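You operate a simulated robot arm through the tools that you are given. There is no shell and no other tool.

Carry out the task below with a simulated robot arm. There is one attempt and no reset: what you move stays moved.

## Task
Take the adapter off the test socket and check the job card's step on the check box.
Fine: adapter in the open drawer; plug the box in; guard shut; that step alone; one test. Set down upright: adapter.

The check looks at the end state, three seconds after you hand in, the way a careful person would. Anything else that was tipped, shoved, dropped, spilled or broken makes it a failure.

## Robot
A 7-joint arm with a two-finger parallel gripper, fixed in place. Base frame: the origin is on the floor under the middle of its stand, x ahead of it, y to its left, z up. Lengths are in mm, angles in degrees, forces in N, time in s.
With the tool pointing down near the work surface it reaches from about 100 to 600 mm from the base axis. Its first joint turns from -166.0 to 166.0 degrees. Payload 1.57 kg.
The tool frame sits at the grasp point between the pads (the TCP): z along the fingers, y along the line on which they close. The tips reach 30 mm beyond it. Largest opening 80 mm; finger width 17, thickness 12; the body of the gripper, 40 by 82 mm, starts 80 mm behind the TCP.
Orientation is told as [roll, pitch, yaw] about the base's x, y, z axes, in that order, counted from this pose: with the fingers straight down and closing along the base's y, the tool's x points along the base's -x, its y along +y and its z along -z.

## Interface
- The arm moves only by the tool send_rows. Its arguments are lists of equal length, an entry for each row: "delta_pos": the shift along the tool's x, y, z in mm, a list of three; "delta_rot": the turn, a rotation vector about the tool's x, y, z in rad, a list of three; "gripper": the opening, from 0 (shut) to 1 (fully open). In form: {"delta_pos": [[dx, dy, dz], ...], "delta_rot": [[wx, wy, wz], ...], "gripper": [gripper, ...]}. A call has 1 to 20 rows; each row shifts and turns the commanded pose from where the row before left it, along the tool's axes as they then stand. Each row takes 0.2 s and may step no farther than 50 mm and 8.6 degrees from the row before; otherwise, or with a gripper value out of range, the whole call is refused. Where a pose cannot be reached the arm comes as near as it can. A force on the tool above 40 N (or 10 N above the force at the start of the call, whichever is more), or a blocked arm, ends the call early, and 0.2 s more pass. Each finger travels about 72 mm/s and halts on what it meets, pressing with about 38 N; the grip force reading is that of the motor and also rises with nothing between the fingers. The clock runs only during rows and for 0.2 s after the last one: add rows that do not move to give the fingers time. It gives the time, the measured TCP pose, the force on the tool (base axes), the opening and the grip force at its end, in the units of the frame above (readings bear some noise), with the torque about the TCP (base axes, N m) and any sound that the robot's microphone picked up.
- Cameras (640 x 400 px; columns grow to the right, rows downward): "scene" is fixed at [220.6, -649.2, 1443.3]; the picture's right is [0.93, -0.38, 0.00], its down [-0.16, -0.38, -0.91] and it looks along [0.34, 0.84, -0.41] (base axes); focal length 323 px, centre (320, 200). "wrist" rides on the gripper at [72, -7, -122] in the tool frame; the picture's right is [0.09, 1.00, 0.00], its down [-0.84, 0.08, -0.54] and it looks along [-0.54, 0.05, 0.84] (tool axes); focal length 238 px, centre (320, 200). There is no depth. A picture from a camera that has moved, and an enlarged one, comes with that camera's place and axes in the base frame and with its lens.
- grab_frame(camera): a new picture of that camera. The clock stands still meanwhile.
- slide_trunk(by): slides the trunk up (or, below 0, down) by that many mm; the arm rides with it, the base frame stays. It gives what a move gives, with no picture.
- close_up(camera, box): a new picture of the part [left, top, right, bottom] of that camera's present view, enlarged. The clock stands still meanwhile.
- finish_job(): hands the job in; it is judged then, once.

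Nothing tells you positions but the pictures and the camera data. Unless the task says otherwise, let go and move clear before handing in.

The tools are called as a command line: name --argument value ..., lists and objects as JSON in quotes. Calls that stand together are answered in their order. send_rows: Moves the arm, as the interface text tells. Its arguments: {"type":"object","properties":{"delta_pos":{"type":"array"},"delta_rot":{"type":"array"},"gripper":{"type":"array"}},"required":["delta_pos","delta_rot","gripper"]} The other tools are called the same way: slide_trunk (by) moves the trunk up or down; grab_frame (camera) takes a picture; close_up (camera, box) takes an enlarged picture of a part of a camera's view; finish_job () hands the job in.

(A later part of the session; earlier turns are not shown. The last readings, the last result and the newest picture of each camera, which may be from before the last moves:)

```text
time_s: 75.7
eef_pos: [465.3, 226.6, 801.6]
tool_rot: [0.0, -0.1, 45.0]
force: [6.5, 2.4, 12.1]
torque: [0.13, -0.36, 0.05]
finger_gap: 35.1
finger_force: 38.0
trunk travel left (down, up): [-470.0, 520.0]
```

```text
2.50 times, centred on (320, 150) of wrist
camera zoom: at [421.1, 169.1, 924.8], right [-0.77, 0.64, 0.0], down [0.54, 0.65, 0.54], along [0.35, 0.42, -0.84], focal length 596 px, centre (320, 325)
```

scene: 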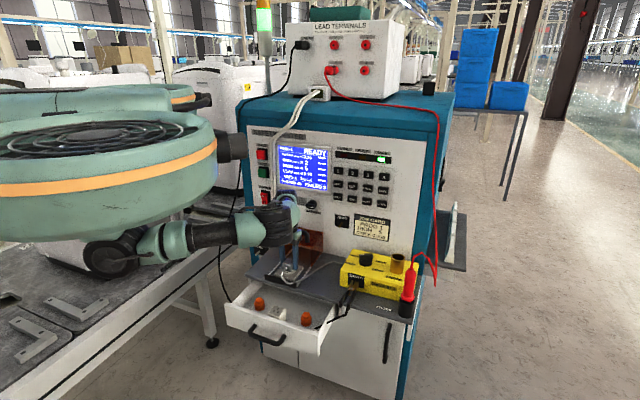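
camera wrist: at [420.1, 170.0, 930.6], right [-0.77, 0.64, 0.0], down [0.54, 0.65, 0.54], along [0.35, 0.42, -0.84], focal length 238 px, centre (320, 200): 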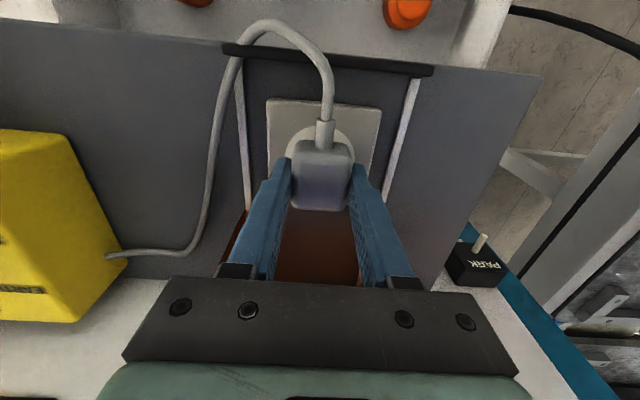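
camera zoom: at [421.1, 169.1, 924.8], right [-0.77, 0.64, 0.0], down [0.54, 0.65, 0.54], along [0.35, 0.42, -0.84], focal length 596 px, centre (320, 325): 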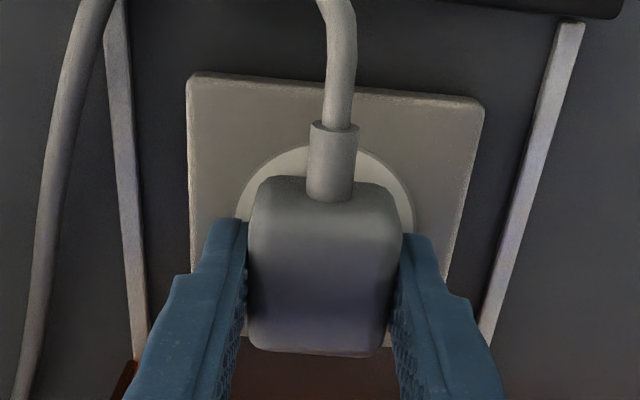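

Still no snap. The snap pose seems to lie between my two tries, so I'm holding moderate pressure and creeping 0.5 mm at a time toward the robot.

send_rows --delta_pos '[[0.5, 0, 1.2], [0, 0, 0]]' --delta_rot '[[0, 0, 0], [0, 0, 0]]' --gripper '[0, 0]'

send_rows --delta_pos '[[0.5, 0, 0], [0, 0, 0]]' --delta_rot '[[0, 0, 0], [0, 0, 0]]' --gripper '[0, 0]'

send_rows --delta_pos '[[0.5, 0, 0.3], [0, 0, 0]]' --delta_rot '[[0, 0, 0], [0, 0, 0]]' --gripper '[0, 0]'

close_up --camera "wrist" --box '[240, 70, 400, 230]'

```text
time_s: 76.3
eef_pos: [467.1, 224.4, 802.1]
tool_rot: [0.0, -0.1, 45.0]
force: [4.1, 2.0, 17.9]
torque: [0.06, -0.24, 0.13]
finger_gap: 35.1
finger_force: 38.4
trunk travel left (down, up): [-470.0, 520.0]
```

```text
time_s: 76.9
eef_pos: [466.8, 224.2, 802.0]
tool_rot: [-0.1, -0.1, 45.1]
force: [4.2, 2.5, 17.0]
torque: [0.06, -0.17, 0.12]
finger_gap: 35.0
finger_force: 38.1
trunk travel left (down, up): [-470.0, 520.0]
```

```text
time_s: 77.5
eef_pos: [466.0, 224.7, 801.9]
tool_rot: [-0.1, -0.2, 44.9]
force: [6.9, 5.1, 19.3]
torque: [-0.01, -0.33, 0.11]
finger_gap: 34.7
finger_force: 38.0
trunk travel left (down, up): [-470.0, 520.0]
```

```text
2.50 times, centred on (320, 150) of wrist
camera zoom: at [420.3, 168.6, 924.6], right [-0.77, 0.64, 0.0], down [0.54, 0.65, 0.54], along [0.35, 0.42, -0.84], focal length 596 px, centre (320, 325)
```

zoom: 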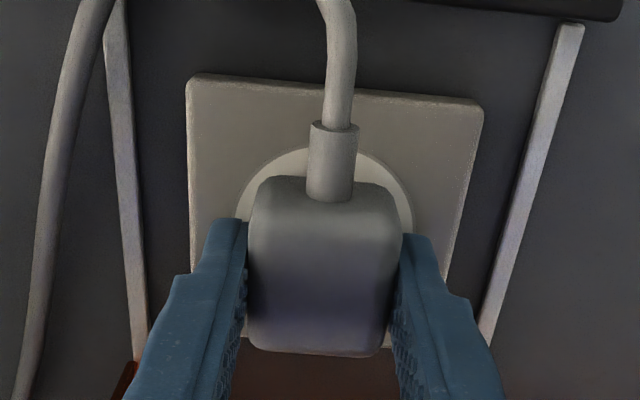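

I'm freeing the plug with a small lift and returning to the exact camera pose from before the first snap, to repeat the same press.

send_rows --delta_pos '[[0, 0, -2], [0, 0, -2.5], [-0.9, 0, 0], [0, 0, 0]]' --delta_rot '[[0, 0, 0], [0, 0, 0], [0, 0, 0], [0, 0, 0]]' --gripper '[0, 0, 0, 0]'

close_up --camera "wrist" --box '[240, 70, 400, 230]'

close_up --camera "scene" --box '[275, 245, 315, 285]'

```text
time_s: 78.5
eef_pos: [466.8, 224.0, 805.3]
tool_rot: [-0.1, 0.1, 45.0]
force: [0.1, 0.0, -0.5]
torque: [0.01, -0.03, -0.01]
finger_gap: 34.9
finger_force: 38.7
trunk travel left (down, up): [-470.0, 520.0]
```

```text
2.50 times, centred on (320, 150) of wrist
camera zoom: at [421.3, 168.8, 927.8], right [-0.77, 0.64, 0.0], down [0.54, 0.65, 0.54], along [0.35, 0.42, -0.84], focal length 596 px, centre (320, 325)
```

zoom: 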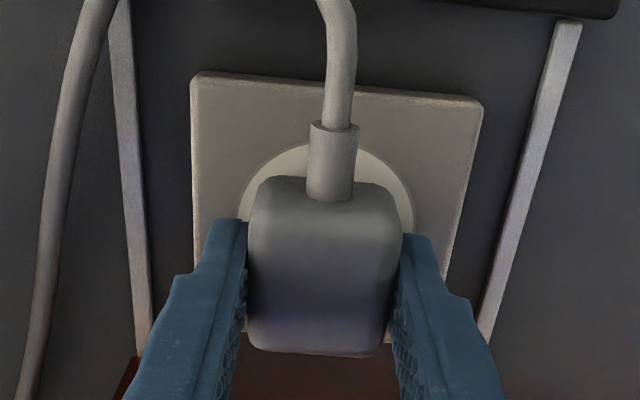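

```text
10.00 times, centred on (295, 265) of scene
camera zoom: at [220.6, -649.2, 1443.3], right [0.93, -0.38, 0.0], down [-0.16, -0.38, -0.91], along [0.34, 0.84, -0.41], focal length 3233 px, centre (570, -450)
```

zoom: 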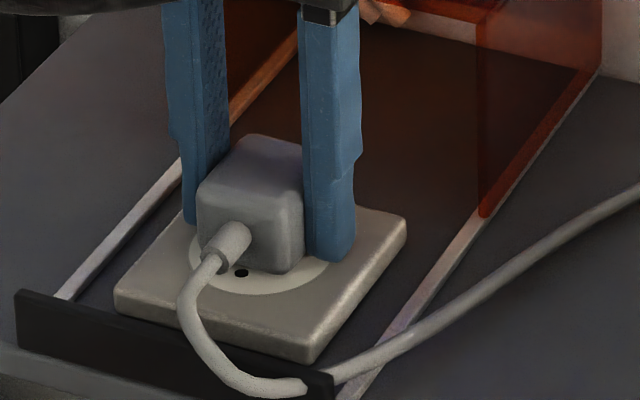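

The fingers have slipped down the plug during the presses, so the tips are now bottoming on the plate instead of the plug. I'm setting it down softly, opening, rising 9 mm and gripping higher.

send_rows --delta_pos '[[0, 0, 1.5], [0, 0, 0.7], [0, 0, 0]]' --delta_rot '[[0, 0, 0], [0, 0, 0], [0, 0, 0]]' --gripper '[0, 0, 0]'

send_rows --delta_pos '[[0, 0, 0], [0, 0, 0], [0, 0, -4], [0, 0, -5], [0, 0, 0]]' --delta_rot '[[0, 0, 0], [0, 0, 0], [0, 0, 0], [0, 0, 0], [0, 0, 0]]' --gripper '[0.55, 0.6, 0.6, 0.6, 0.6]'

close_up --camera "wrist" --box '[240, 70, 400, 230]'

close_up --camera "scene" --box '[275, 245, 315, 285]'

```text
time_s: 79.3
eef_pos: [468.6, 225.7, 803.3]
tool_rot: [0.1, 0.0, 45.0]
force: [-0.2, -0.1, -1.5]
torque: [0.01, 0.02, 0.0]
finger_gap: 35.1
finger_force: 37.6
trunk travel left (down, up): [-470.0, 520.0]
```

```text
time_s: 80.5
eef_pos: [467.4, 224.2, 813.0]
tool_rot: [0.0, 0.0, 45.0]
force: [0.4, -0.4, 0.1]
torque: [-0.01, -0.01, 0.0]
finger_gap: 47.9
finger_force: 0.1
trunk travel left (down, up): [-470.0, 520.0]
```

```text
2.50 times, centred on (320, 150) of wrist
camera zoom: at [421.8, 169.3, 935.5], right [-0.77, 0.64, 0.0], down [0.54, 0.65, 0.54], along [0.35, 0.42, -0.84], focal length 596 px, centre (320, 325)
```

zoom: 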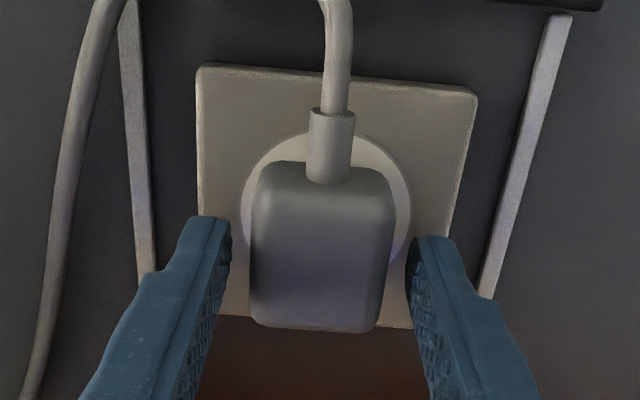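

```text
10.00 times, centred on (295, 265) of scene
camera zoom: at [220.6, -649.2, 1443.3], right [0.93, -0.38, 0.0], down [-0.16, -0.38, -0.91], along [0.34, 0.84, -0.41], focal length 3233 px, centre (570, -450)
```

zoom: 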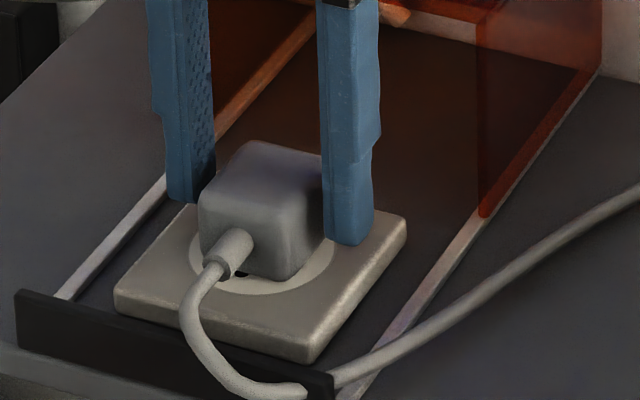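

The plug stands free, centred to about 0.3 mm in w but 1.2 mm off in u. Shifting slightly so that closing the fingers pulls it to centre, with the tips now well above the plate.

send_rows --delta_pos '[[0, 0.6, 0], [0, 0, 0], [0, 0, 0], [0, 0, 0], [0, 0, 0]]' --delta_rot '[[0, 0, 0], [0, 0, 0], [0, 0, 0], [0, 0, 0], [0, 0, 0]]' --gripper '[0.6, 0.5, 0.4, 0, 0]'

close_up --camera "wrist" --box '[240, 70, 400, 230]'

send_rows --delta_pos '[[0, 0, 1.5], [0, 0, 0]]' --delta_rot '[[0, 0, 0], [0, 0, 0]]' --gripper '[0, 0]'

send_rows --delta_pos '[[0, 0, 1.5], [0, 0, 0]]' --delta_rot '[[0, 0, 0], [0, 0, 0]]' --gripper '[0, 0]'

```text
time_s: 81.7
eef_pos: [467.4, 226.4, 813.0]
tool_rot: [0.1, 0.1, 45.0]
force: [-0.4, 0.8, 1.5]
torque: [0.01, -0.05, 0.04]
finger_gap: 35.1
finger_force: 38.1
trunk travel left (down, up): [-470.0, 520.0]
```

```text
2.50 times, centred on (320, 150) of wrist
camera zoom: at [421.7, 170.0, 935.6], right [-0.77, 0.64, 0.0], down [0.54, 0.65, 0.54], along [0.35, 0.42, -0.84], focal length 596 px, centre (320, 325)
```

zoom: 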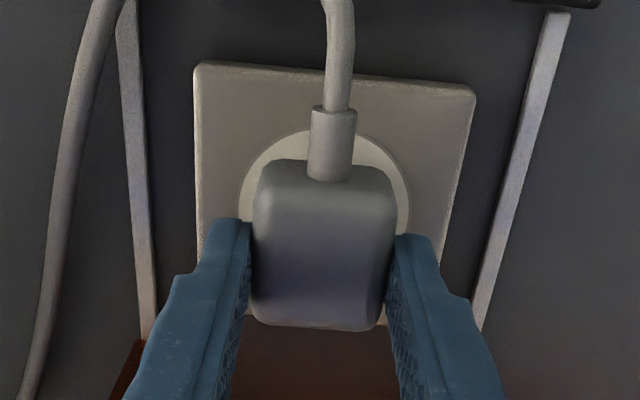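

```text
time_s: 82.3
eef_pos: [467.2, 225.4, 812.0]
tool_rot: [0.0, -0.2, 44.9]
force: [-1.0, 0.4, 15.1]
torque: [-0.2, 0.23, 0.0]
finger_gap: 34.8
finger_force: 37.8
trunk travel left (down, up): [-470.0, 520.0]
```

```text
time_s: 82.9
eef_pos: [467.8, 225.7, 812.7]
tool_rot: [0.0, -0.3, 44.9]
force: [0.4, -0.1, 31.3]
torque: [-0.38, 0.42, 0.03]
finger_gap: 35.0
finger_force: 38.5
trunk travel left (down, up): [-470.0, 520.0]
```

At 31 N and truly pressing the plug on the plate now. One more millimetre.

send_rows --delta_pos '[[0, 0, 1], [0, 0, 0]]' --delta_rot '[[0, 0, 0], [0, 0, 0]]' --gripper '[0, 0]'

send_rows --delta_pos '[[0, 0, 1], [0, 0, 0]]' --delta_rot '[[0, 0, 0], [0, 0, 0]]' --gripper '[0, 0]'

close_up --camera "wrist" --box '[240, 70, 400, 230]'

```text
time_s: 83.5
eef_pos: [468.1, 225.7, 811.3]
tool_rot: [0.1, -0.5, 44.9]
force: [3.0, -1.3, 36.1]
torque: [-0.2, 0.09, 0.0]
finger_gap: 34.8
finger_force: 38.1
trunk travel left (down, up): [-470.0, 520.0]
```

```text
time_s: 84.1
eef_pos: [467.5, 225.5, 811.5]
tool_rot: [0.1, -0.4, 44.9]
force: [4.1, -2.9, 35.9]
torque: [-0.12, -0.11, -0.02]
finger_gap: 35.0
finger_force: 38.0
trunk travel left (down, up): [-470.0, 520.0]
```

```text
2.50 times, centred on (320, 150) of wrist
camera zoom: at [420.6, 169.4, 933.3], right [-0.77, 0.64, 0.0], down [0.53, 0.64, 0.55], along [0.35, 0.42, -0.84], focal length 596 px, centre (320, 325)
```

zoom: 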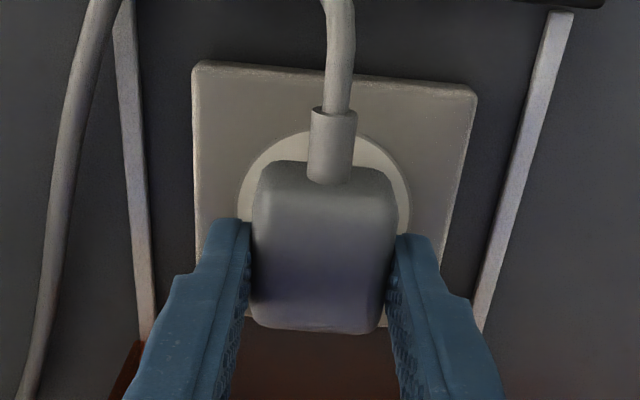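

The grip slips at about 36 N, the same as in the earlier episode. Easing off now exactly as I did then.

send_rows --delta_pos '[[0, 0, -1], [0, 0, -1], [0, 0, 0]]' --delta_rot '[[0, 0, 0], [0, 0, 0], [0, 0, 0]]' --gripper '[0, 0, 0]'

send_rows --delta_pos '[[0, 0, -1], [0, 0, 0]]' --delta_rot '[[0, 0, 0], [0, 0, 0]]' --gripper '[0, 0]'

```text
time_s: 84.9
eef_pos: [465.4, 226.8, 810.5]
tool_rot: [0.1, -0.3, 45.0]
force: [9.1, 2.5, 24.1]
torque: [0.21, -0.5, 0.0]
finger_gap: 35.2
finger_force: 38.2
trunk travel left (down, up): [-470.0, 520.0]
```

```text
time_s: 85.5
eef_pos: [465.1, 226.1, 811.5]
tool_rot: [0.1, -0.1, 45.0]
force: [4.7, 2.9, 15.4]
torque: [0.29, -0.42, -0.07]
finger_gap: 35.0
finger_force: 37.9
trunk travel left (down, up): [-470.0, 520.0]
```

No snap at this spot. With the higher grip I can search properly: light downward pressure while sliding slowly toward the robot over a few millimetres.

send_rows --delta_pos '[[0, 0, -0.7], [0.4, 0, 0], [0.4, 0, 0], [0.4, 0, 0], [0.4, 0, 0], [0, 0, 0]]' --delta_rot '[[0, 0, 0], [0, 0, 0], [0, 0, 0], [0, 0, 0], [0, 0, 0], [0, 0, 0]]' --gripper '[0, 0, 0, 0, 0, 0]'

close_up --camera "wrist" --box '[240, 70, 400, 230]'

```text
time_s: 86.9
eef_pos: [465.4, 224.4, 810.7]
tool_rot: [0.0, -0.2, 44.9]
force: [-0.4, 4.4, 14.0]
torque: [0.34, -0.14, 0.06]
finger_gap: 35.1
finger_force: 38.0
trunk travel left (down, up): [-470.0, 520.0]
```

```text
2.50 times, centred on (320, 150) of wrist
camera zoom: at [419.3, 168.0, 933.7], right [-0.77, 0.64, 0.0], down [0.54, 0.65, 0.54], along [0.35, 0.42, -0.84], focal length 596 px, centre (320, 325)
```

zoom: 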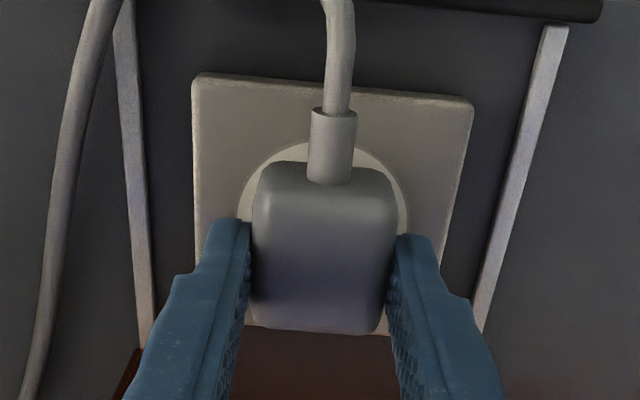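

The plug has slid to about 2.4 mm short of centre without a snap. Pressing here once to check this spot under higher force.

send_rows --delta_pos '[[0, 0, 1], [0, 0, 0.6], [0, 0, 0]]' --delta_rot '[[0, 0, 0], [0, 0, 0], [0, 0, 0]]' --gripper '[0, 0, 0]'

send_rows --delta_pos '[[0, 0, -1.5], [0, 0, -1], [0, 0, 0]]' --delta_rot '[[0, 0, 0], [0, 0, 0], [0, 0, 0]]' --gripper '[0, 0, 0]'

close_up --camera "wrist" --box '[240, 70, 400, 230]'

```text
time_s: 87.7
eef_pos: [466.0, 223.5, 811.3]
tool_rot: [-0.1, -0.2, 44.9]
force: [-1.7, 2.0, 18.9]
torque: [0.24, -0.11, -0.01]
finger_gap: 34.8
finger_force: 37.9
trunk travel left (down, up): [-470.0, 520.0]
```

```text
time_s: 88.5
eef_pos: [465.5, 222.4, 811.2]
tool_rot: [0.0, 0.1, 45.0]
force: [1.6, 2.2, 4.5]
torque: [0.1, -0.09, 0.01]
finger_gap: 34.9
finger_force: 38.3
trunk travel left (down, up): [-470.0, 520.0]
```

```text
2.50 times, centred on (320, 150) of wrist
camera zoom: at [419.3, 167.6, 934.0], right [-0.77, 0.64, 0.0], down [0.54, 0.65, 0.54], along [0.35, 0.42, -0.84], focal length 596 px, centre (320, 325)
```

zoom: 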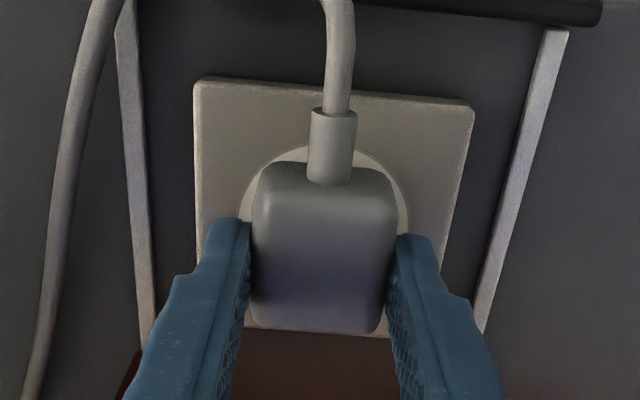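

Still no snap, and I suspect the plug may be standing on short pins, which would skew my centring. I'm setting it down free and backing away for a clean measurement from both cameras.

send_rows --delta_pos '[[-2.5, 0, -1], [0, 0, 0.6], [0, 0, 0], [0, 0, 0], [0, 0, 0]]' --delta_rot '[[0, 0, 0], [0, 0, 0], [0, 0, 0], [0, 0, 0], [0, 0, 0]]' --gripper '[0, 0, 0, 0.55, 0.6]'

send_rows --delta_pos '[[0, 0, -10], [0, 0, -15], [0, 0, -20], [0, 0, -20], [0, 0, -10], [0, 0, 0]]' --delta_rot '[[0, 0, 0], [0, 0, 0], [0, 0, 0], [0, 0, 0], [0, 0, 0], [0, 0, 0]]' --gripper '[0.7, 0.8, 0.8, 0.8, 0.8, 0.8]'

close_up --camera "scene" --box '[270, 250, 320, 290]'

close_up --camera "scene" --box '[282, 258, 307, 278]'

close_up --camera "wrist" --box '[260, 70, 390, 190]'

```text
time_s: 89.7
eef_pos: [466.7, 225.4, 811.2]
tool_rot: [0.0, 0.0, 45.1]
force: [-1.1, 0.2, 0.4]
torque: [0.0, 0.01, -0.03]
finger_gap: 47.7
finger_force: 0.0
trunk travel left (down, up): [-470.0, 520.0]
```

```text
time_s: 91.1
eef_pos: [466.4, 225.0, 888.6]
tool_rot: [0.0, 0.0, 45.1]
force: [0.2, -0.4, -0.7]
torque: [0.0, -0.01, -0.01]
finger_gap: 64.2
finger_force: 0.0
trunk travel left (down, up): [-470.0, 520.0]
```

```text
10.00 times, centred on (295, 270) of scene
camera zoom: at [220.6, -649.2, 1443.3], right [0.93, -0.38, 0.0], down [-0.16, -0.38, -0.91], along [0.34, 0.84, -0.41], focal length 3233 px, centre (570, -500)
```

zoom: 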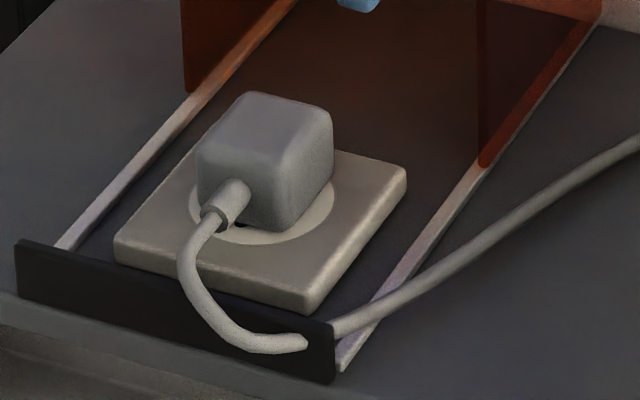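

```text
16.00 times, centred on (294, 268) of scene
camera zoom: at [220.6, -649.2, 1443.3], right [0.93, -0.38, 0.0], down [-0.16, -0.38, -0.91], along [0.34, 0.84, -0.41], focal length 5172 px, centre (728, -888)
```

zoom: 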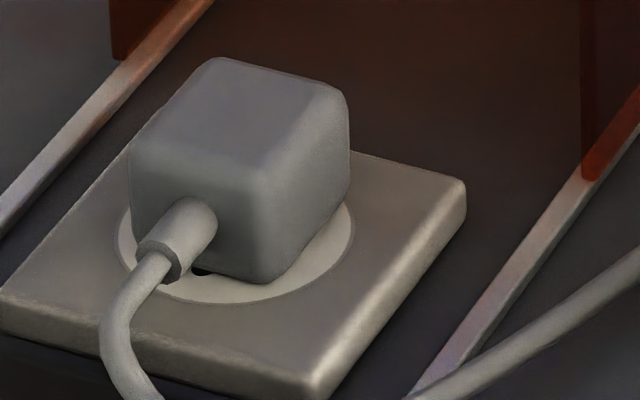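

```text
3.33 times, centred on (325, 130) of wrist
camera zoom: at [420.6, 169.2, 1010.7], right [-0.77, 0.64, 0.0], down [0.54, 0.65, 0.54], along [0.35, 0.42, -0.84], focal length 794 px, centre (303, 433)
```

zoom: 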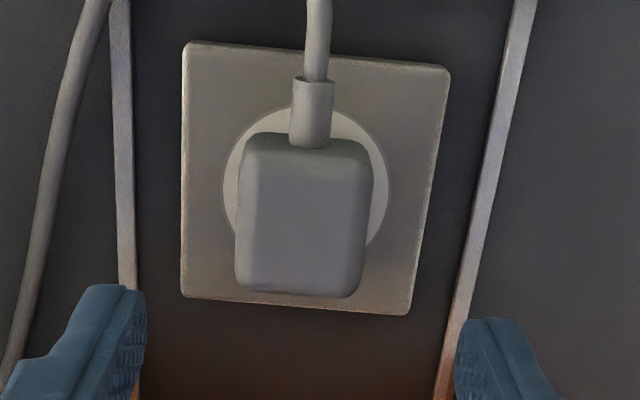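

The clean view shows the body resting essentially flat on the disc, about 1.5 mm past centre. I want to see what is under this plug, so I'll pick it up again and tilt it so the scene camera sees its underside in profile.

send_rows --delta_pos '[[0, 0, 20], [0, 0, 20], [0, 0, 20], [0, 0, 14], [0, 0, 0], [0, 0, 0], [0, 0, 0], [0, 0, 0]]' --delta_rot '[[0, 0, 0], [0, 0, 0], [0, 0, 0], [0, 0, 0], [0, 0, 0], [0, 0, 0], [0, 0, 0], [0, 0, 0]]' --gripper '[0.7, 0.7, 0.65, 0.6, 0.5, 0.4, 0, 0]'

send_rows --delta_pos '[[0, 0, -5], [0, 0, -15], [0, 0, -25], [0, 0, -25], [0, 0, -25], [0, 0, -25], [0, 0, 0]]' --delta_rot '[[0, 0, 0], [0, 0, 0], [0, 0, 0], [0, 0, 0], [0, 0, 0], [0, 0, 0], [0, 0, 0]]' --gripper '[0, 0, 0, 0, 0, 0, 0]'

grab_frame --camera "scene"

```text
time_s: 92.9
eef_pos: [466.9, 225.4, 812.1]
tool_rot: [0.0, 0.0, 45.0]
force: [-0.3, 0.2, -0.1]
torque: [0.03, 0.01, 0.0]
finger_gap: 34.8
finger_force: 38.1
trunk travel left (down, up): [-470.0, 520.0]
```

```text
time_s: 94.5
eef_pos: [469.7, 226.6, 931.3]
tool_rot: [0.0, 0.1, 45.0]
force: [0.2, -0.2, 0.3]
torque: [0.0, 0.0, 0.0]
finger_gap: 35.0
finger_force: 38.3
trunk travel left (down, up): [-470.0, 520.0]
```

```text
taken
```

scene: 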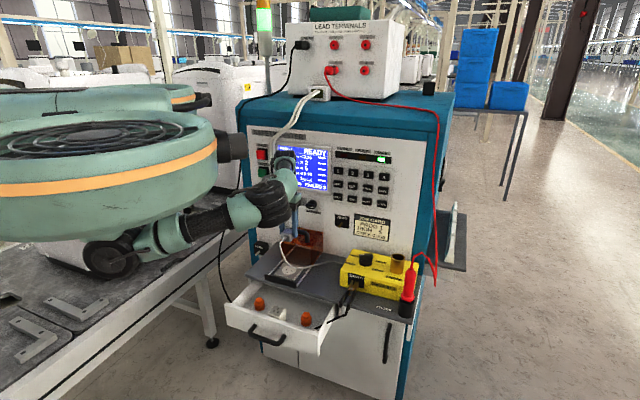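

Tilting the tool 45° about the w axis, high above the shelf.

send_rows --delta_pos '[[0, 0, 0], [0, 0, 0], [0, 0, 0], [0, 0, 0], [0, 0, 0], [0, 0, 0], [0, 0, 0]]' --delta_rot '[[0.13, 0, 0], [0.13, 0, 0], [0.13, 0, 0], [0.13, 0, 0], [0.13, 0, 0], [0.13, 0, 0], [0, 0, 0]]' --gripper '[0, 0, 0, 0, 0, 0, 0]'

grab_frame --camera "scene"

close_up --camera "scene" --box '[265, 215, 315, 255]'

grab_frame --camera "wrist"

```text
time_s: 96.1
eef_pos: [467.1, 226.6, 934.4]
tool_rot: [-44.8, 0.0, 45.0]
force: [-0.2, -0.8, -0.4]
torque: [0.01, 0.01, 0.01]
finger_gap: 35.2
finger_force: 38.1
trunk travel left (down, up): [-470.0, 520.0]
```

```text
taken
```

scene: 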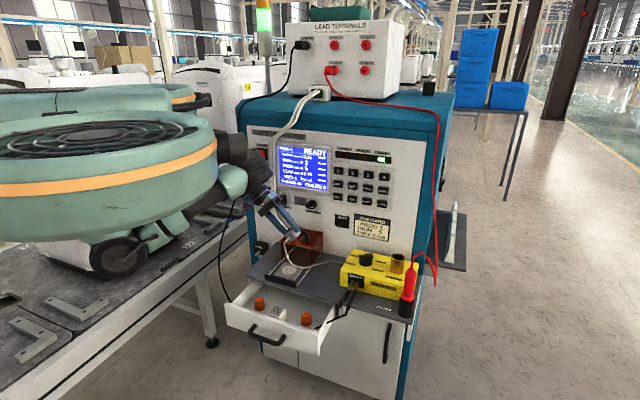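

```text
10.00 times, centred on (290, 235) of scene
camera zoom: at [220.6, -649.2, 1443.3], right [0.93, -0.38, 0.0], down [-0.16, -0.38, -0.91], along [0.34, 0.84, -0.41], focal length 3233 px, centre (620, -150)
```

zoom: 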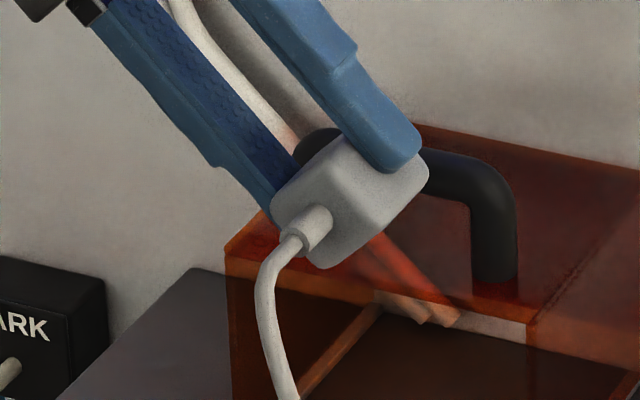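

```text
taken
camera wrist: at [359.6, 232.3, 1025.5], right [-0.56, 0.44, -0.7], down [0.28, 0.9, 0.33], along [0.78, -0.01, -0.63], focal length 238 px, centre (320, 200)
```

wrist: 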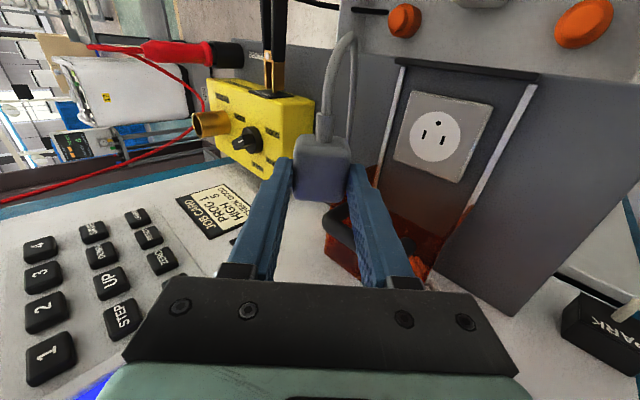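

No pins appear in profile either, so engagement must depend on pose and push force, and my grip slips at about 36 N. I'm levelling the tool, setting the plug on centre, then pushing it home from above with closed fingers.

send_rows --delta_pos '[[0, 0, 0], [0, 0, 0], [0, 0, 0], [0, 0, 0], [0, 0, 0], [0, 0, 0], [0, 0, 0]]' --delta_rot '[[-0.13, 0, 0], [-0.13, 0, 0], [-0.13, 0, 0], [-0.13, 0, 0], [-0.13, 0, 0], [-0.13, 0, 0], [0, 0, 0]]' --gripper '[0, 0, 0, 0, 0, 0, 0]'

send_rows --delta_pos '[[0, 0, 25], [0, 0, 25], [0, 0, 25], [0, 0, 20], [0, 0, 15], [0, 0, 7], [0, 0, 0]]' --delta_rot '[[0, 0, 0], [0, 0, 0], [0, 0, 0], [0, 0, 0], [0, 0, 0], [0, 0, 0], [0, 0, 0]]' --gripper '[0, 0, 0, 0, 0, 0, 0]'

close_up --camera "wrist" --box '[240, 70, 400, 230]'

close_up --camera "scene" --box '[270, 240, 320, 280]'

```text
time_s: 97.7
eef_pos: [466.1, 226.4, 934.3]
tool_rot: [0.3, -0.1, 45.0]
force: [0.0, 0.9, -0.9]
torque: [0.0, -0.01, -0.02]
finger_gap: 34.8
finger_force: 38.0
trunk travel left (down, up): [-470.0, 520.0]
```

```text
time_s: 99.3
eef_pos: [468.7, 226.0, 815.7]
tool_rot: [-0.1, 0.0, 45.0]
force: [0.3, -1.0, -0.4]
torque: [0.0, -0.04, 0.03]
finger_gap: 35.0
finger_force: 38.5
trunk travel left (down, up): [-470.0, 520.0]
```

```text
2.50 times, centred on (320, 150) of wrist
camera zoom: at [422.1, 169.9, 938.9], right [-0.77, 0.64, 0.0], down [0.54, 0.65, 0.54], along [0.35, 0.42, -0.84], focal length 596 px, centre (320, 325)
```

zoom: 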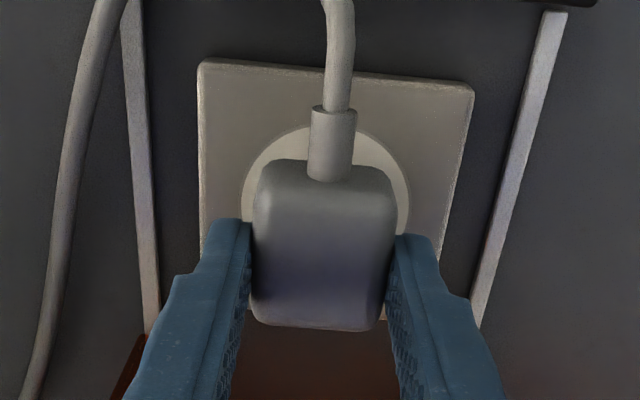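

```text
10.00 times, centred on (295, 260) of scene
camera zoom: at [220.6, -649.2, 1443.3], right [0.93, -0.38, 0.0], down [-0.16, -0.38, -0.91], along [0.34, 0.84, -0.41], focal length 3233 px, centre (570, -400)
```

zoom: 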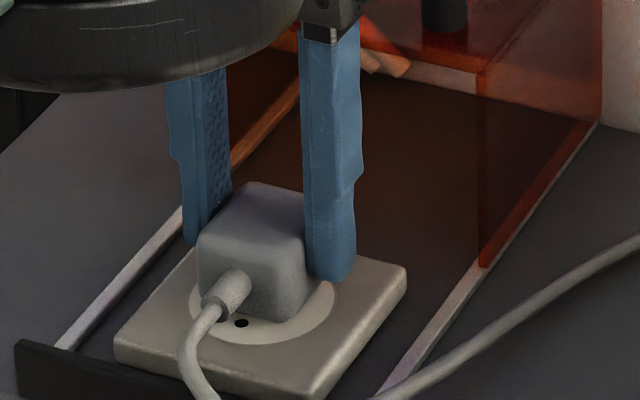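

Shifting 3 mm toward the robot and half a millimetre left onto centre, and lowering to light contact.

send_rows --delta_pos '[[3, 0.5, 0], [0, 0, 1.5], [0, 0, 1.5], [0, 0, 0]]' --delta_rot '[[0, 0, 0], [0, 0, 0], [0, 0, 0], [0, 0, 0]]' --gripper '[0, 0, 0, 0]'

close_up --camera "wrist" --box '[240, 70, 400, 230]'

close_up --camera "scene" --box '[270, 250, 320, 290]'

```text
time_s: 100.3
eef_pos: [464.7, 224.7, 813.1]
tool_rot: [0.0, 0.0, 45.0]
force: [-0.7, -0.2, -1.1]
torque: [0.01, -0.01, 0.01]
finger_gap: 35.2
finger_force: 37.9
trunk travel left (down, up): [-470.0, 520.0]
```

```text
2.50 times, centred on (320, 150) of wrist
camera zoom: at [419.2, 168.3, 936.6], right [-0.77, 0.64, 0.0], down [0.54, 0.65, 0.54], along [0.35, 0.42, -0.84], focal length 596 px, centre (320, 325)
```

zoom: 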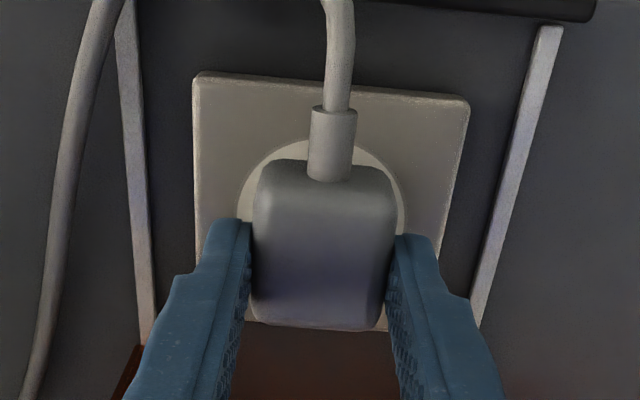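

```text
10.00 times, centred on (295, 270) of scene
camera zoom: at [220.6, -649.2, 1443.3], right [0.93, -0.38, 0.0], down [-0.16, -0.38, -0.91], along [0.34, 0.84, -0.41], focal length 3233 px, centre (570, -500)
```

zoom: 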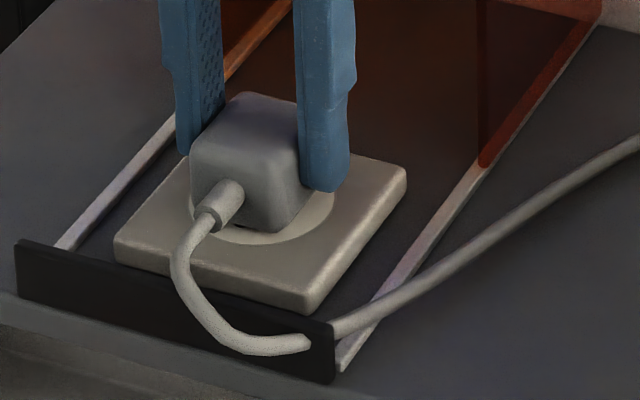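

Centred within a few tenths by the image. Releasing it here, rising, and closing the fingers to use them as a pusher over the plug's middle.

send_rows --delta_pos '[[0, 0, 1], [0, 0, 0], [0, 0, 0], [0, 0, 0], [0, 0, -10], [0, 0, -20], [0, 0, -20], [0, 0, 0]]' --delta_rot '[[0, 0, 0], [0, 0, 0], [0, 0, 0], [0, 0, 0], [0, 0, 0], [0, 0, 0], [0, 0, 0], [0, 0, 0]]' --gripper '[0, 0.45, 0.55, 0.6, 0.6, 0.6, 0.6, 0.6]'

close_up --camera "wrist" --box '[250, 70, 390, 200]'

close_up --camera "scene" --box '[282, 258, 307, 278]'

```text
time_s: 102.1
eef_pos: [464.9, 224.1, 862.5]
tool_rot: [0.0, -0.1, 45.0]
force: [-0.6, -0.3, 0.3]
torque: [0.04, 0.01, -0.01]
finger_gap: 48.1
finger_force: 0.1
trunk travel left (down, up): [-470.0, 520.0]
```

```text
3.08 times, centred on (320, 135) of wrist
camera zoom: at [419.5, 167.2, 985.1], right [-0.77, 0.64, 0.0], down [0.54, 0.65, 0.54], along [0.35, 0.42, -0.84], focal length 733 px, centre (320, 400)
```

zoom: 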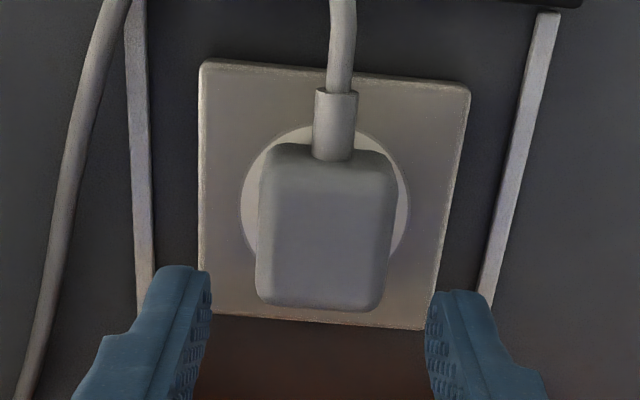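

```text
16.00 times, centred on (294, 268) of scene
camera zoom: at [220.6, -649.2, 1443.3], right [0.93, -0.38, 0.0], down [-0.16, -0.38, -0.91], along [0.34, 0.84, -0.41], focal length 5172 px, centre (728, -888)
```

zoom: 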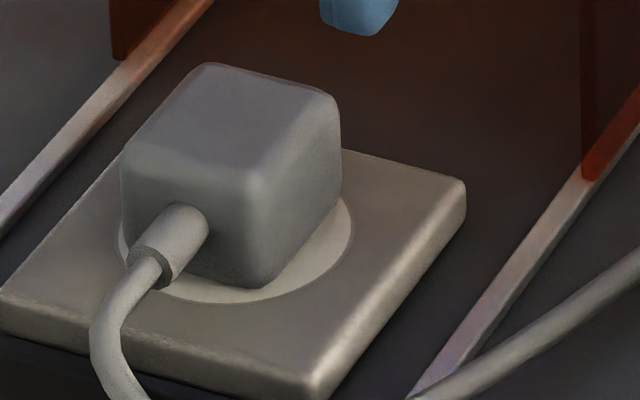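

The plug stands free within about half a millimetre of centre. Closing the fingers, moving over its middle and lowering until they touch its top.

send_rows --delta_pos '[[2.7, 0, 0], [0, 0, 0], [0, 0, 0], [0, 0, 10], [0, 0, 8], [0, 0, 0]]' --delta_rot '[[0, 0, 0], [0, 0, 0], [0, 0, 0], [0, 0, 0], [0, 0, 0], [0, 0, 0]]' --gripper '[0, 0, 0, 0, 0, 0]'

send_rows --delta_pos '[[0, 0, 3], [0, 0, 2], [0, 0, 2], [0, 0, 0]]' --delta_rot '[[0, 0, 0], [0, 0, 0], [0, 0, 0], [0, 0, 0]]' --gripper '[0, 0, 0, 0]'

close_up --camera "scene" --box '[270, 240, 320, 280]'

grab_frame --camera "wrist"

```text
time_s: 103.5
eef_pos: [463.5, 222.3, 842.6]
tool_rot: [0.0, 0.0, 45.0]
force: [-0.8, -0.3, -0.6]
torque: [0.0, 0.01, -0.01]
finger_gap: 0.0
finger_force: 21.4
trunk travel left (down, up): [-470.0, 520.0]
```

```text
time_s: 104.5
eef_pos: [464.2, 221.7, 835.6]
tool_rot: [-0.1, -0.1, 45.0]
force: [-0.3, 0.1, -0.8]
torque: [0.01, 0.02, -0.01]
finger_gap: 0.0
finger_force: 21.1
trunk travel left (down, up): [-470.0, 520.0]
```

```text
10.00 times, centred on (295, 260) of scene
camera zoom: at [220.6, -649.2, 1443.3], right [0.93, -0.38, 0.0], down [-0.16, -0.38, -0.91], along [0.34, 0.84, -0.41], focal length 3233 px, centre (570, -400)
```

zoom: 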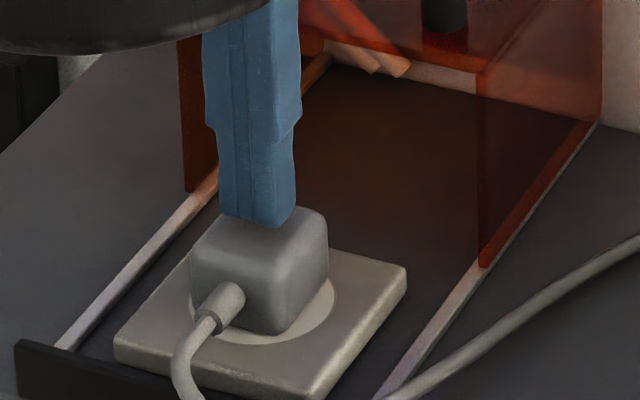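

```text
taken
camera wrist: at [417.6, 165.9, 959.6], right [-0.77, 0.64, 0.0], down [0.54, 0.65, 0.54], along [0.35, 0.42, -0.84], focal length 238 px, centre (320, 200)
```

wrist: 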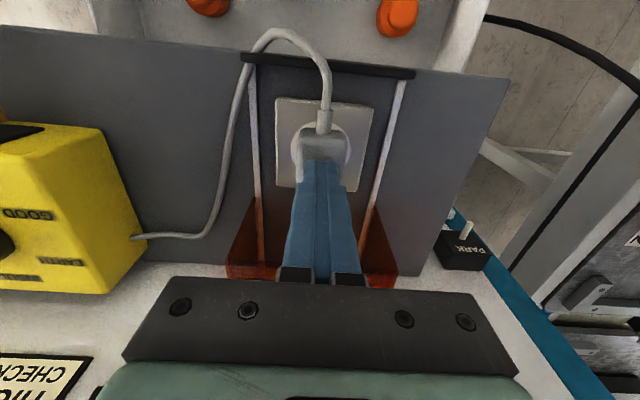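

The fingertips are just above the plug's top, centred. Pressing down in small steps.

send_rows --delta_pos '[[0, 0, 1.5], [0, 0, 1.5], [0, 0, 0]]' --delta_rot '[[0, 0, 0], [0, 0, 0], [0, 0, 0]]' --gripper '[0, 0, 0]'

send_rows --delta_pos '[[0, 0, 1.5], [0, 0, 0]]' --delta_rot '[[0, 0, 0], [0, 0, 0]]' --gripper '[0, 0]'

send_rows --delta_pos '[[0, 0, 1.2], [0, 0, 0]]' --delta_rot '[[0, 0, 0], [0, 0, 0]]' --gripper '[0, 0]'

```text
time_s: 105.3
eef_pos: [464.4, 222.3, 833.9]
tool_rot: [0.0, 0.0, 45.0]
force: [0.3, 0.3, 0.4]
torque: [0.0, 0.0, 0.02]
finger_gap: 0.2
finger_force: 21.0
trunk travel left (down, up): [-470.0, 520.0]
```

```text
time_s: 105.9
eef_pos: [462.5, 223.4, 833.3]
tool_rot: [0.0, 0.0, 45.0]
force: [0.3, 0.6, 0.0]
torque: [0.03, -0.02, -0.01]
finger_gap: 0.2
finger_force: 20.9
trunk travel left (down, up): [-470.0, 520.0]
```

```text
time_s: 106.5
eef_pos: [463.5, 223.3, 832.2]
tool_rot: [0.1, 0.1, 45.0]
force: [0.7, -0.1, 1.8]
torque: [-0.01, -0.01, -0.01]
finger_gap: 0.0
finger_force: 21.1
trunk travel left (down, up): [-470.0, 520.0]
```

Contact is starting at z≈832. Building up the push.

send_rows --delta_pos '[[0, 0, 1.5], [0, 0, 0]]' --delta_rot '[[0, 0, 0], [0, 0, 0]]' --gripper '[0, 0]'

send_rows --delta_pos '[[0, 0, 1.5], [0, 0, 0]]' --delta_rot '[[0, 0, 0], [0, 0, 0]]' --gripper '[0, 0]'

send_rows --delta_pos '[[0, 0, 1], [0, 0, 0]]' --delta_rot '[[0, 0, 0], [0, 0, 0]]' --gripper '[0, 0]'

```text
time_s: 107.1
eef_pos: [463.3, 222.2, 832.3]
tool_rot: [0.1, -0.2, 44.9]
force: [2.5, 1.4, 16.8]
torque: [0.06, -0.02, -0.01]
finger_gap: 0.0
finger_force: 21.6
trunk travel left (down, up): [-470.0, 520.0]
heard: snap
```

```text
time_s: 107.7
eef_pos: [463.1, 222.1, 832.2]
tool_rot: [-0.1, -0.5, 45.1]
force: [4.6, 3.0, 29.5]
torque: [0.02, -0.09, 0.02]
finger_gap: 0.0
finger_force: 21.3
trunk travel left (down, up): [-470.0, 520.0]
```

```text
time_s: 108.3
eef_pos: [463.5, 222.4, 831.5]
tool_rot: [0.0, -0.6, 44.9]
force: [4.6, -0.7, 37.6]
torque: [-0.11, -0.05, 0.05]
finger_gap: 0.0
finger_force: 21.9
trunk travel left (down, up): [-470.0, 520.0]
```

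It snapped in under a 17 N push. Easing off and rising to look.

send_rows --delta_pos '[[0, 0, -2], [0, 0, -3], [0, 0, -10], [0, 0, -15], [0, 0, -20], [0, 0, 0]]' --delta_rot '[[0, 0, 0], [0, 0, 0], [0, 0, 0], [0, 0, 0], [0, 0, 0], [0, 0, 0]]' --gripper '[0, 0, 0, 0, 0, 0]'

close_up --camera "scene" --box '[282, 258, 307, 278]'

close_up --camera "wrist" --box '[250, 70, 390, 200]'

close_up --camera "scene" --box '[240, 120, 400, 220]'

```text
time_s: 109.7
eef_pos: [462.6, 221.4, 877.9]
tool_rot: [-0.1, 0.0, 45.1]
force: [0.9, 0.4, -0.9]
torque: [0.03, -0.03, 0.0]
finger_gap: 0.2
finger_force: 21.2
trunk travel left (down, up): [-470.0, 520.0]
```

```text
16.00 times, centred on (294, 268) of scene
camera zoom: at [220.6, -649.2, 1443.3], right [0.93, -0.38, 0.0], down [-0.16, -0.38, -0.91], along [0.34, 0.84, -0.41], focal length 5172 px, centre (728, -888)
```

zoom: 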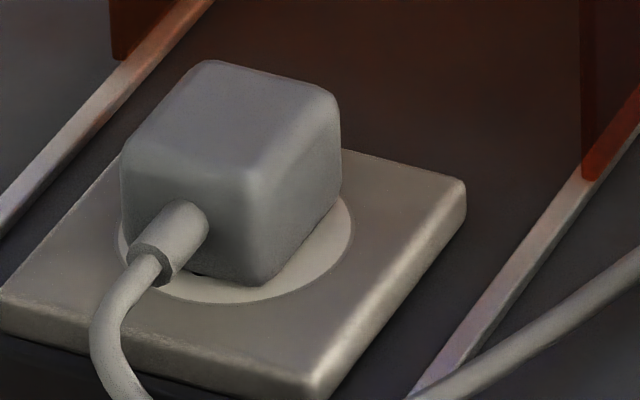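

```text
3.08 times, centred on (320, 135) of wrist
camera zoom: at [417.0, 165.8, 1001.6], right [-0.77, 0.64, 0.0], down [0.54, 0.65, 0.54], along [0.35, 0.42, -0.84], focal length 733 px, centre (320, 400)
```

zoom: 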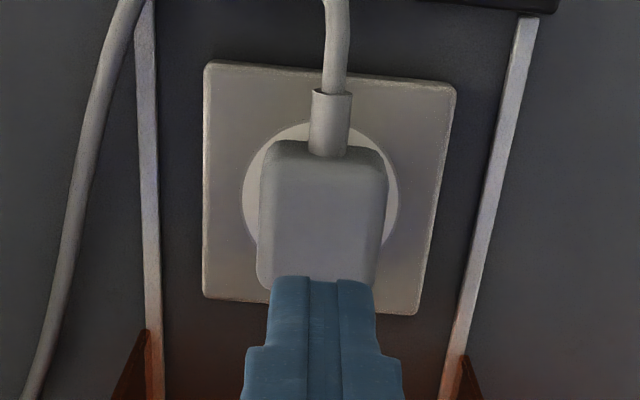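

```text
4.00 times, centred on (320, 170) of scene
camera zoom: at [220.6, -649.2, 1443.3], right [0.93, -0.38, 0.0], down [-0.16, -0.38, -0.91], along [0.34, 0.84, -0.41], focal length 1293 px, centre (320, 320)
```

zoom: 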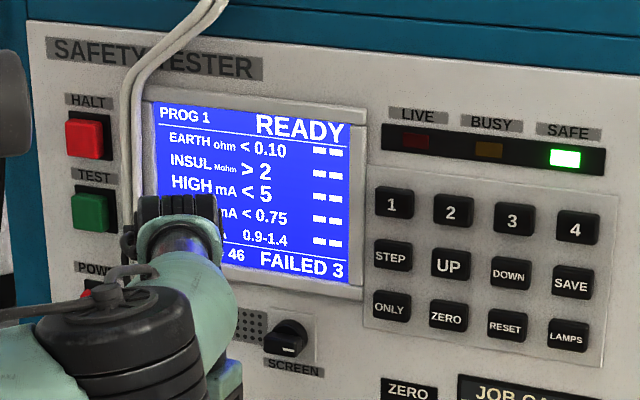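

The plug shifted fractionally onto centre and the snap came from the push, so it's plugged in. Next is the guard: I'm rising to get a clear look at its handle and surroundings.

send_rows --delta_pos '[[0, 0, -25], [0, 0, -25], [0, 0, -25], [0, 0, -25], [0, 0, 0]]' --delta_rot '[[0, 0, 0], [0, 0, 0], [0, 0, 0], [0, 0, 0], [0, 0, 0]]' --gripper '[0, 0, 0, 0, 0]'

grab_frame --camera "wrist"

close_up --camera "wrist" --box '[230, 60, 430, 240]'

close_up --camera "scene" --box '[265, 215, 335, 275]'

grab_frame --camera "scene"

```text
time_s: 110.9
eef_pos: [462.5, 221.2, 978.5]
tool_rot: [0.1, -0.1, 45.0]
force: [-0.3, 0.0, 1.0]
torque: [-0.02, 0.0, 0.0]
finger_gap: 0.0
finger_force: 21.3
trunk travel left (down, up): [-470.0, 520.0]
```

```text
taken
camera wrist: at [417.4, 164.8, 1101.0], right [-0.77, 0.64, 0.0], down [0.54, 0.65, 0.54], along [0.35, 0.42, -0.84], focal length 238 px, centre (320, 200)
```

wrist: 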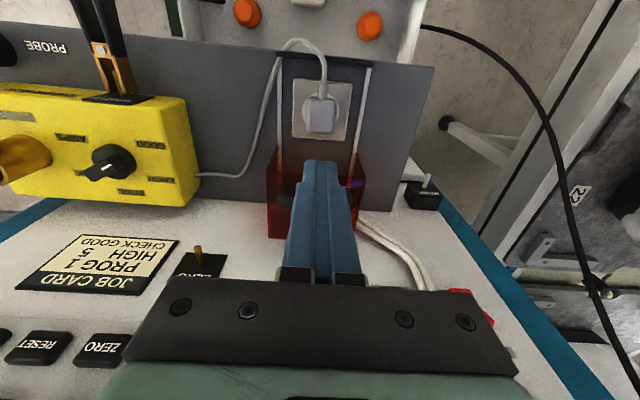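

```text
2.22 times, centred on (330, 150) of wrist
camera zoom: at [417.4, 164.8, 1101.0], right [-0.77, 0.64, 0.0], down [0.54, 0.65, 0.54], along [0.35, 0.42, -0.84], focal length 530 px, centre (298, 311)
```

zoom: 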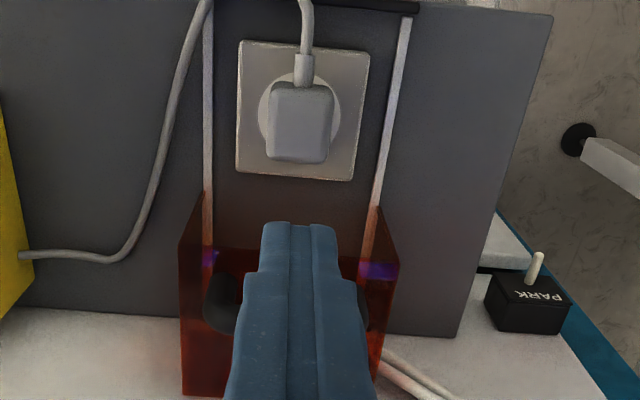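

```text
6.67 times, centred on (300, 245) of scene
camera zoom: at [220.6, -649.2, 1443.3], right [0.93, -0.38, 0.0], down [-0.16, -0.38, -0.91], along [0.34, 0.84, -0.41], focal length 2155 px, centre (453, -100)
```

zoom: 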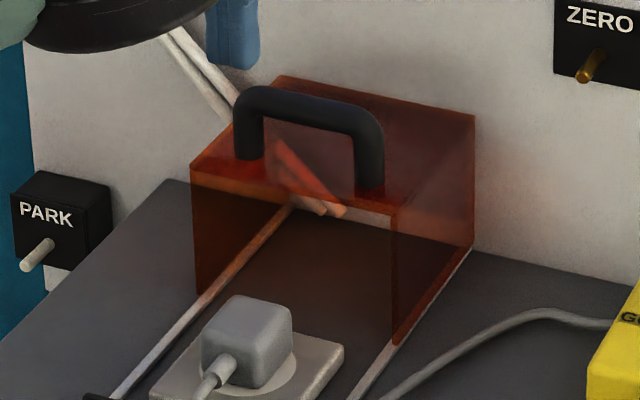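

```text
taken
```

scene: 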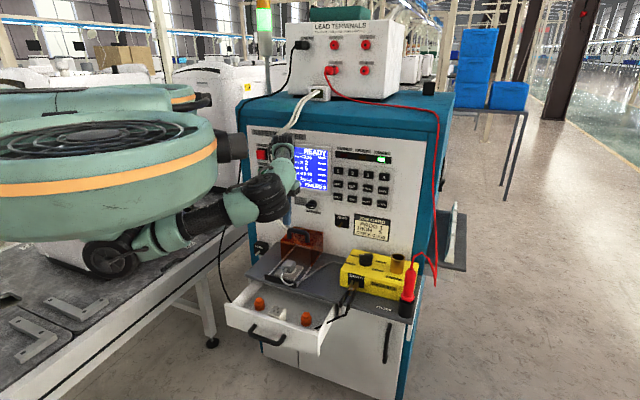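

The guard's front is open, and its handle bar sits near w≈558, z≈885. I'm tilting the tool about 23° so the closed fingertips can reach behind the bar while the wrist stays clear of the panel, then moving above and behind it.

send_rows --delta_pos '[[0, 0, 0], [0, 0, 0], [0, 0, 0], [0, 0, 0]]' --delta_rot '[[0, -0.133, 0], [0, -0.133, 0], [0, -0.134, 0], [0, 0, 0]]' --gripper '[0, 0, 0, 0]'

send_rows --delta_pos '[[-20.5, 0, 13.5], [-20.5, 0, 13.5], [-20.5, 0, 13.5], [-20.5, 0, 13.5], [0, 0, 0]]' --delta_rot '[[0, 0, 0], [0, 0, 0], [0, 0, 0], [0, 0, 0], [0, 0, 0]]' --gripper '[0, 0, 0, 0, 0]'

grab_frame --camera "wrist"

close_up --camera "scene" --box '[255, 170, 355, 275]'

```text
time_s: 111.9
eef_pos: [463.5, 221.3, 979.2]
tool_rot: [-0.1, -23.0, 45.0]
force: [0.2, -0.3, 0.1]
torque: [-0.02, -0.01, 0.0]
finger_gap: 0.0
finger_force: 21.0
trunk travel left (down, up): [-470.0, 520.0]
```

```text
time_s: 113.1
eef_pos: [530.9, 290.5, 958.9]
tool_rot: [0.1, -22.8, 45.1]
force: [0.8, -0.3, 0.0]
torque: [0.0, 0.01, -0.01]
finger_gap: 0.1
finger_force: 21.5
trunk travel left (down, up): [-470.0, 520.0]
```

```text
taken
camera wrist: at [456.8, 204.7, 1043.6], right [-0.76, 0.64, -0.04], down [0.34, 0.45, 0.83], along [0.55, 0.62, -0.56], focal length 238 px, centre (320, 200)
```

wrist: 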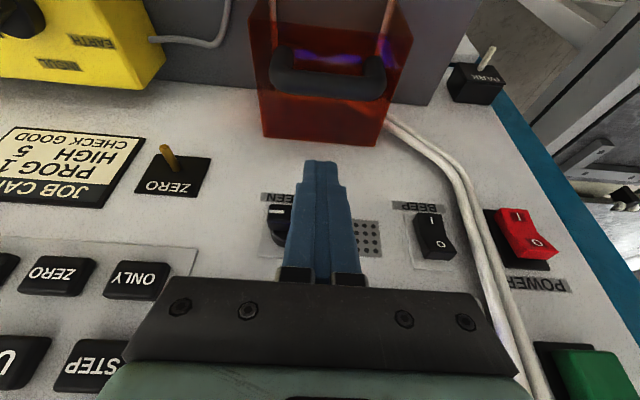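

```text
3.81 times, centred on (305, 222) of scene
camera zoom: at [220.6, -649.2, 1443.3], right [0.93, -0.38, 0.0], down [-0.16, -0.38, -0.91], along [0.34, 0.84, -0.41], focal length 1232 px, centre (377, 114)
```

zoom: 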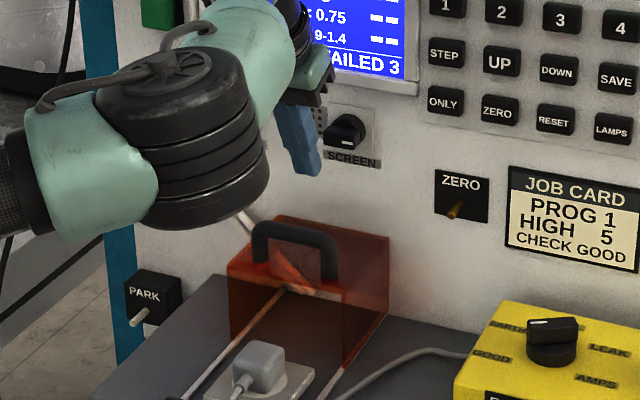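

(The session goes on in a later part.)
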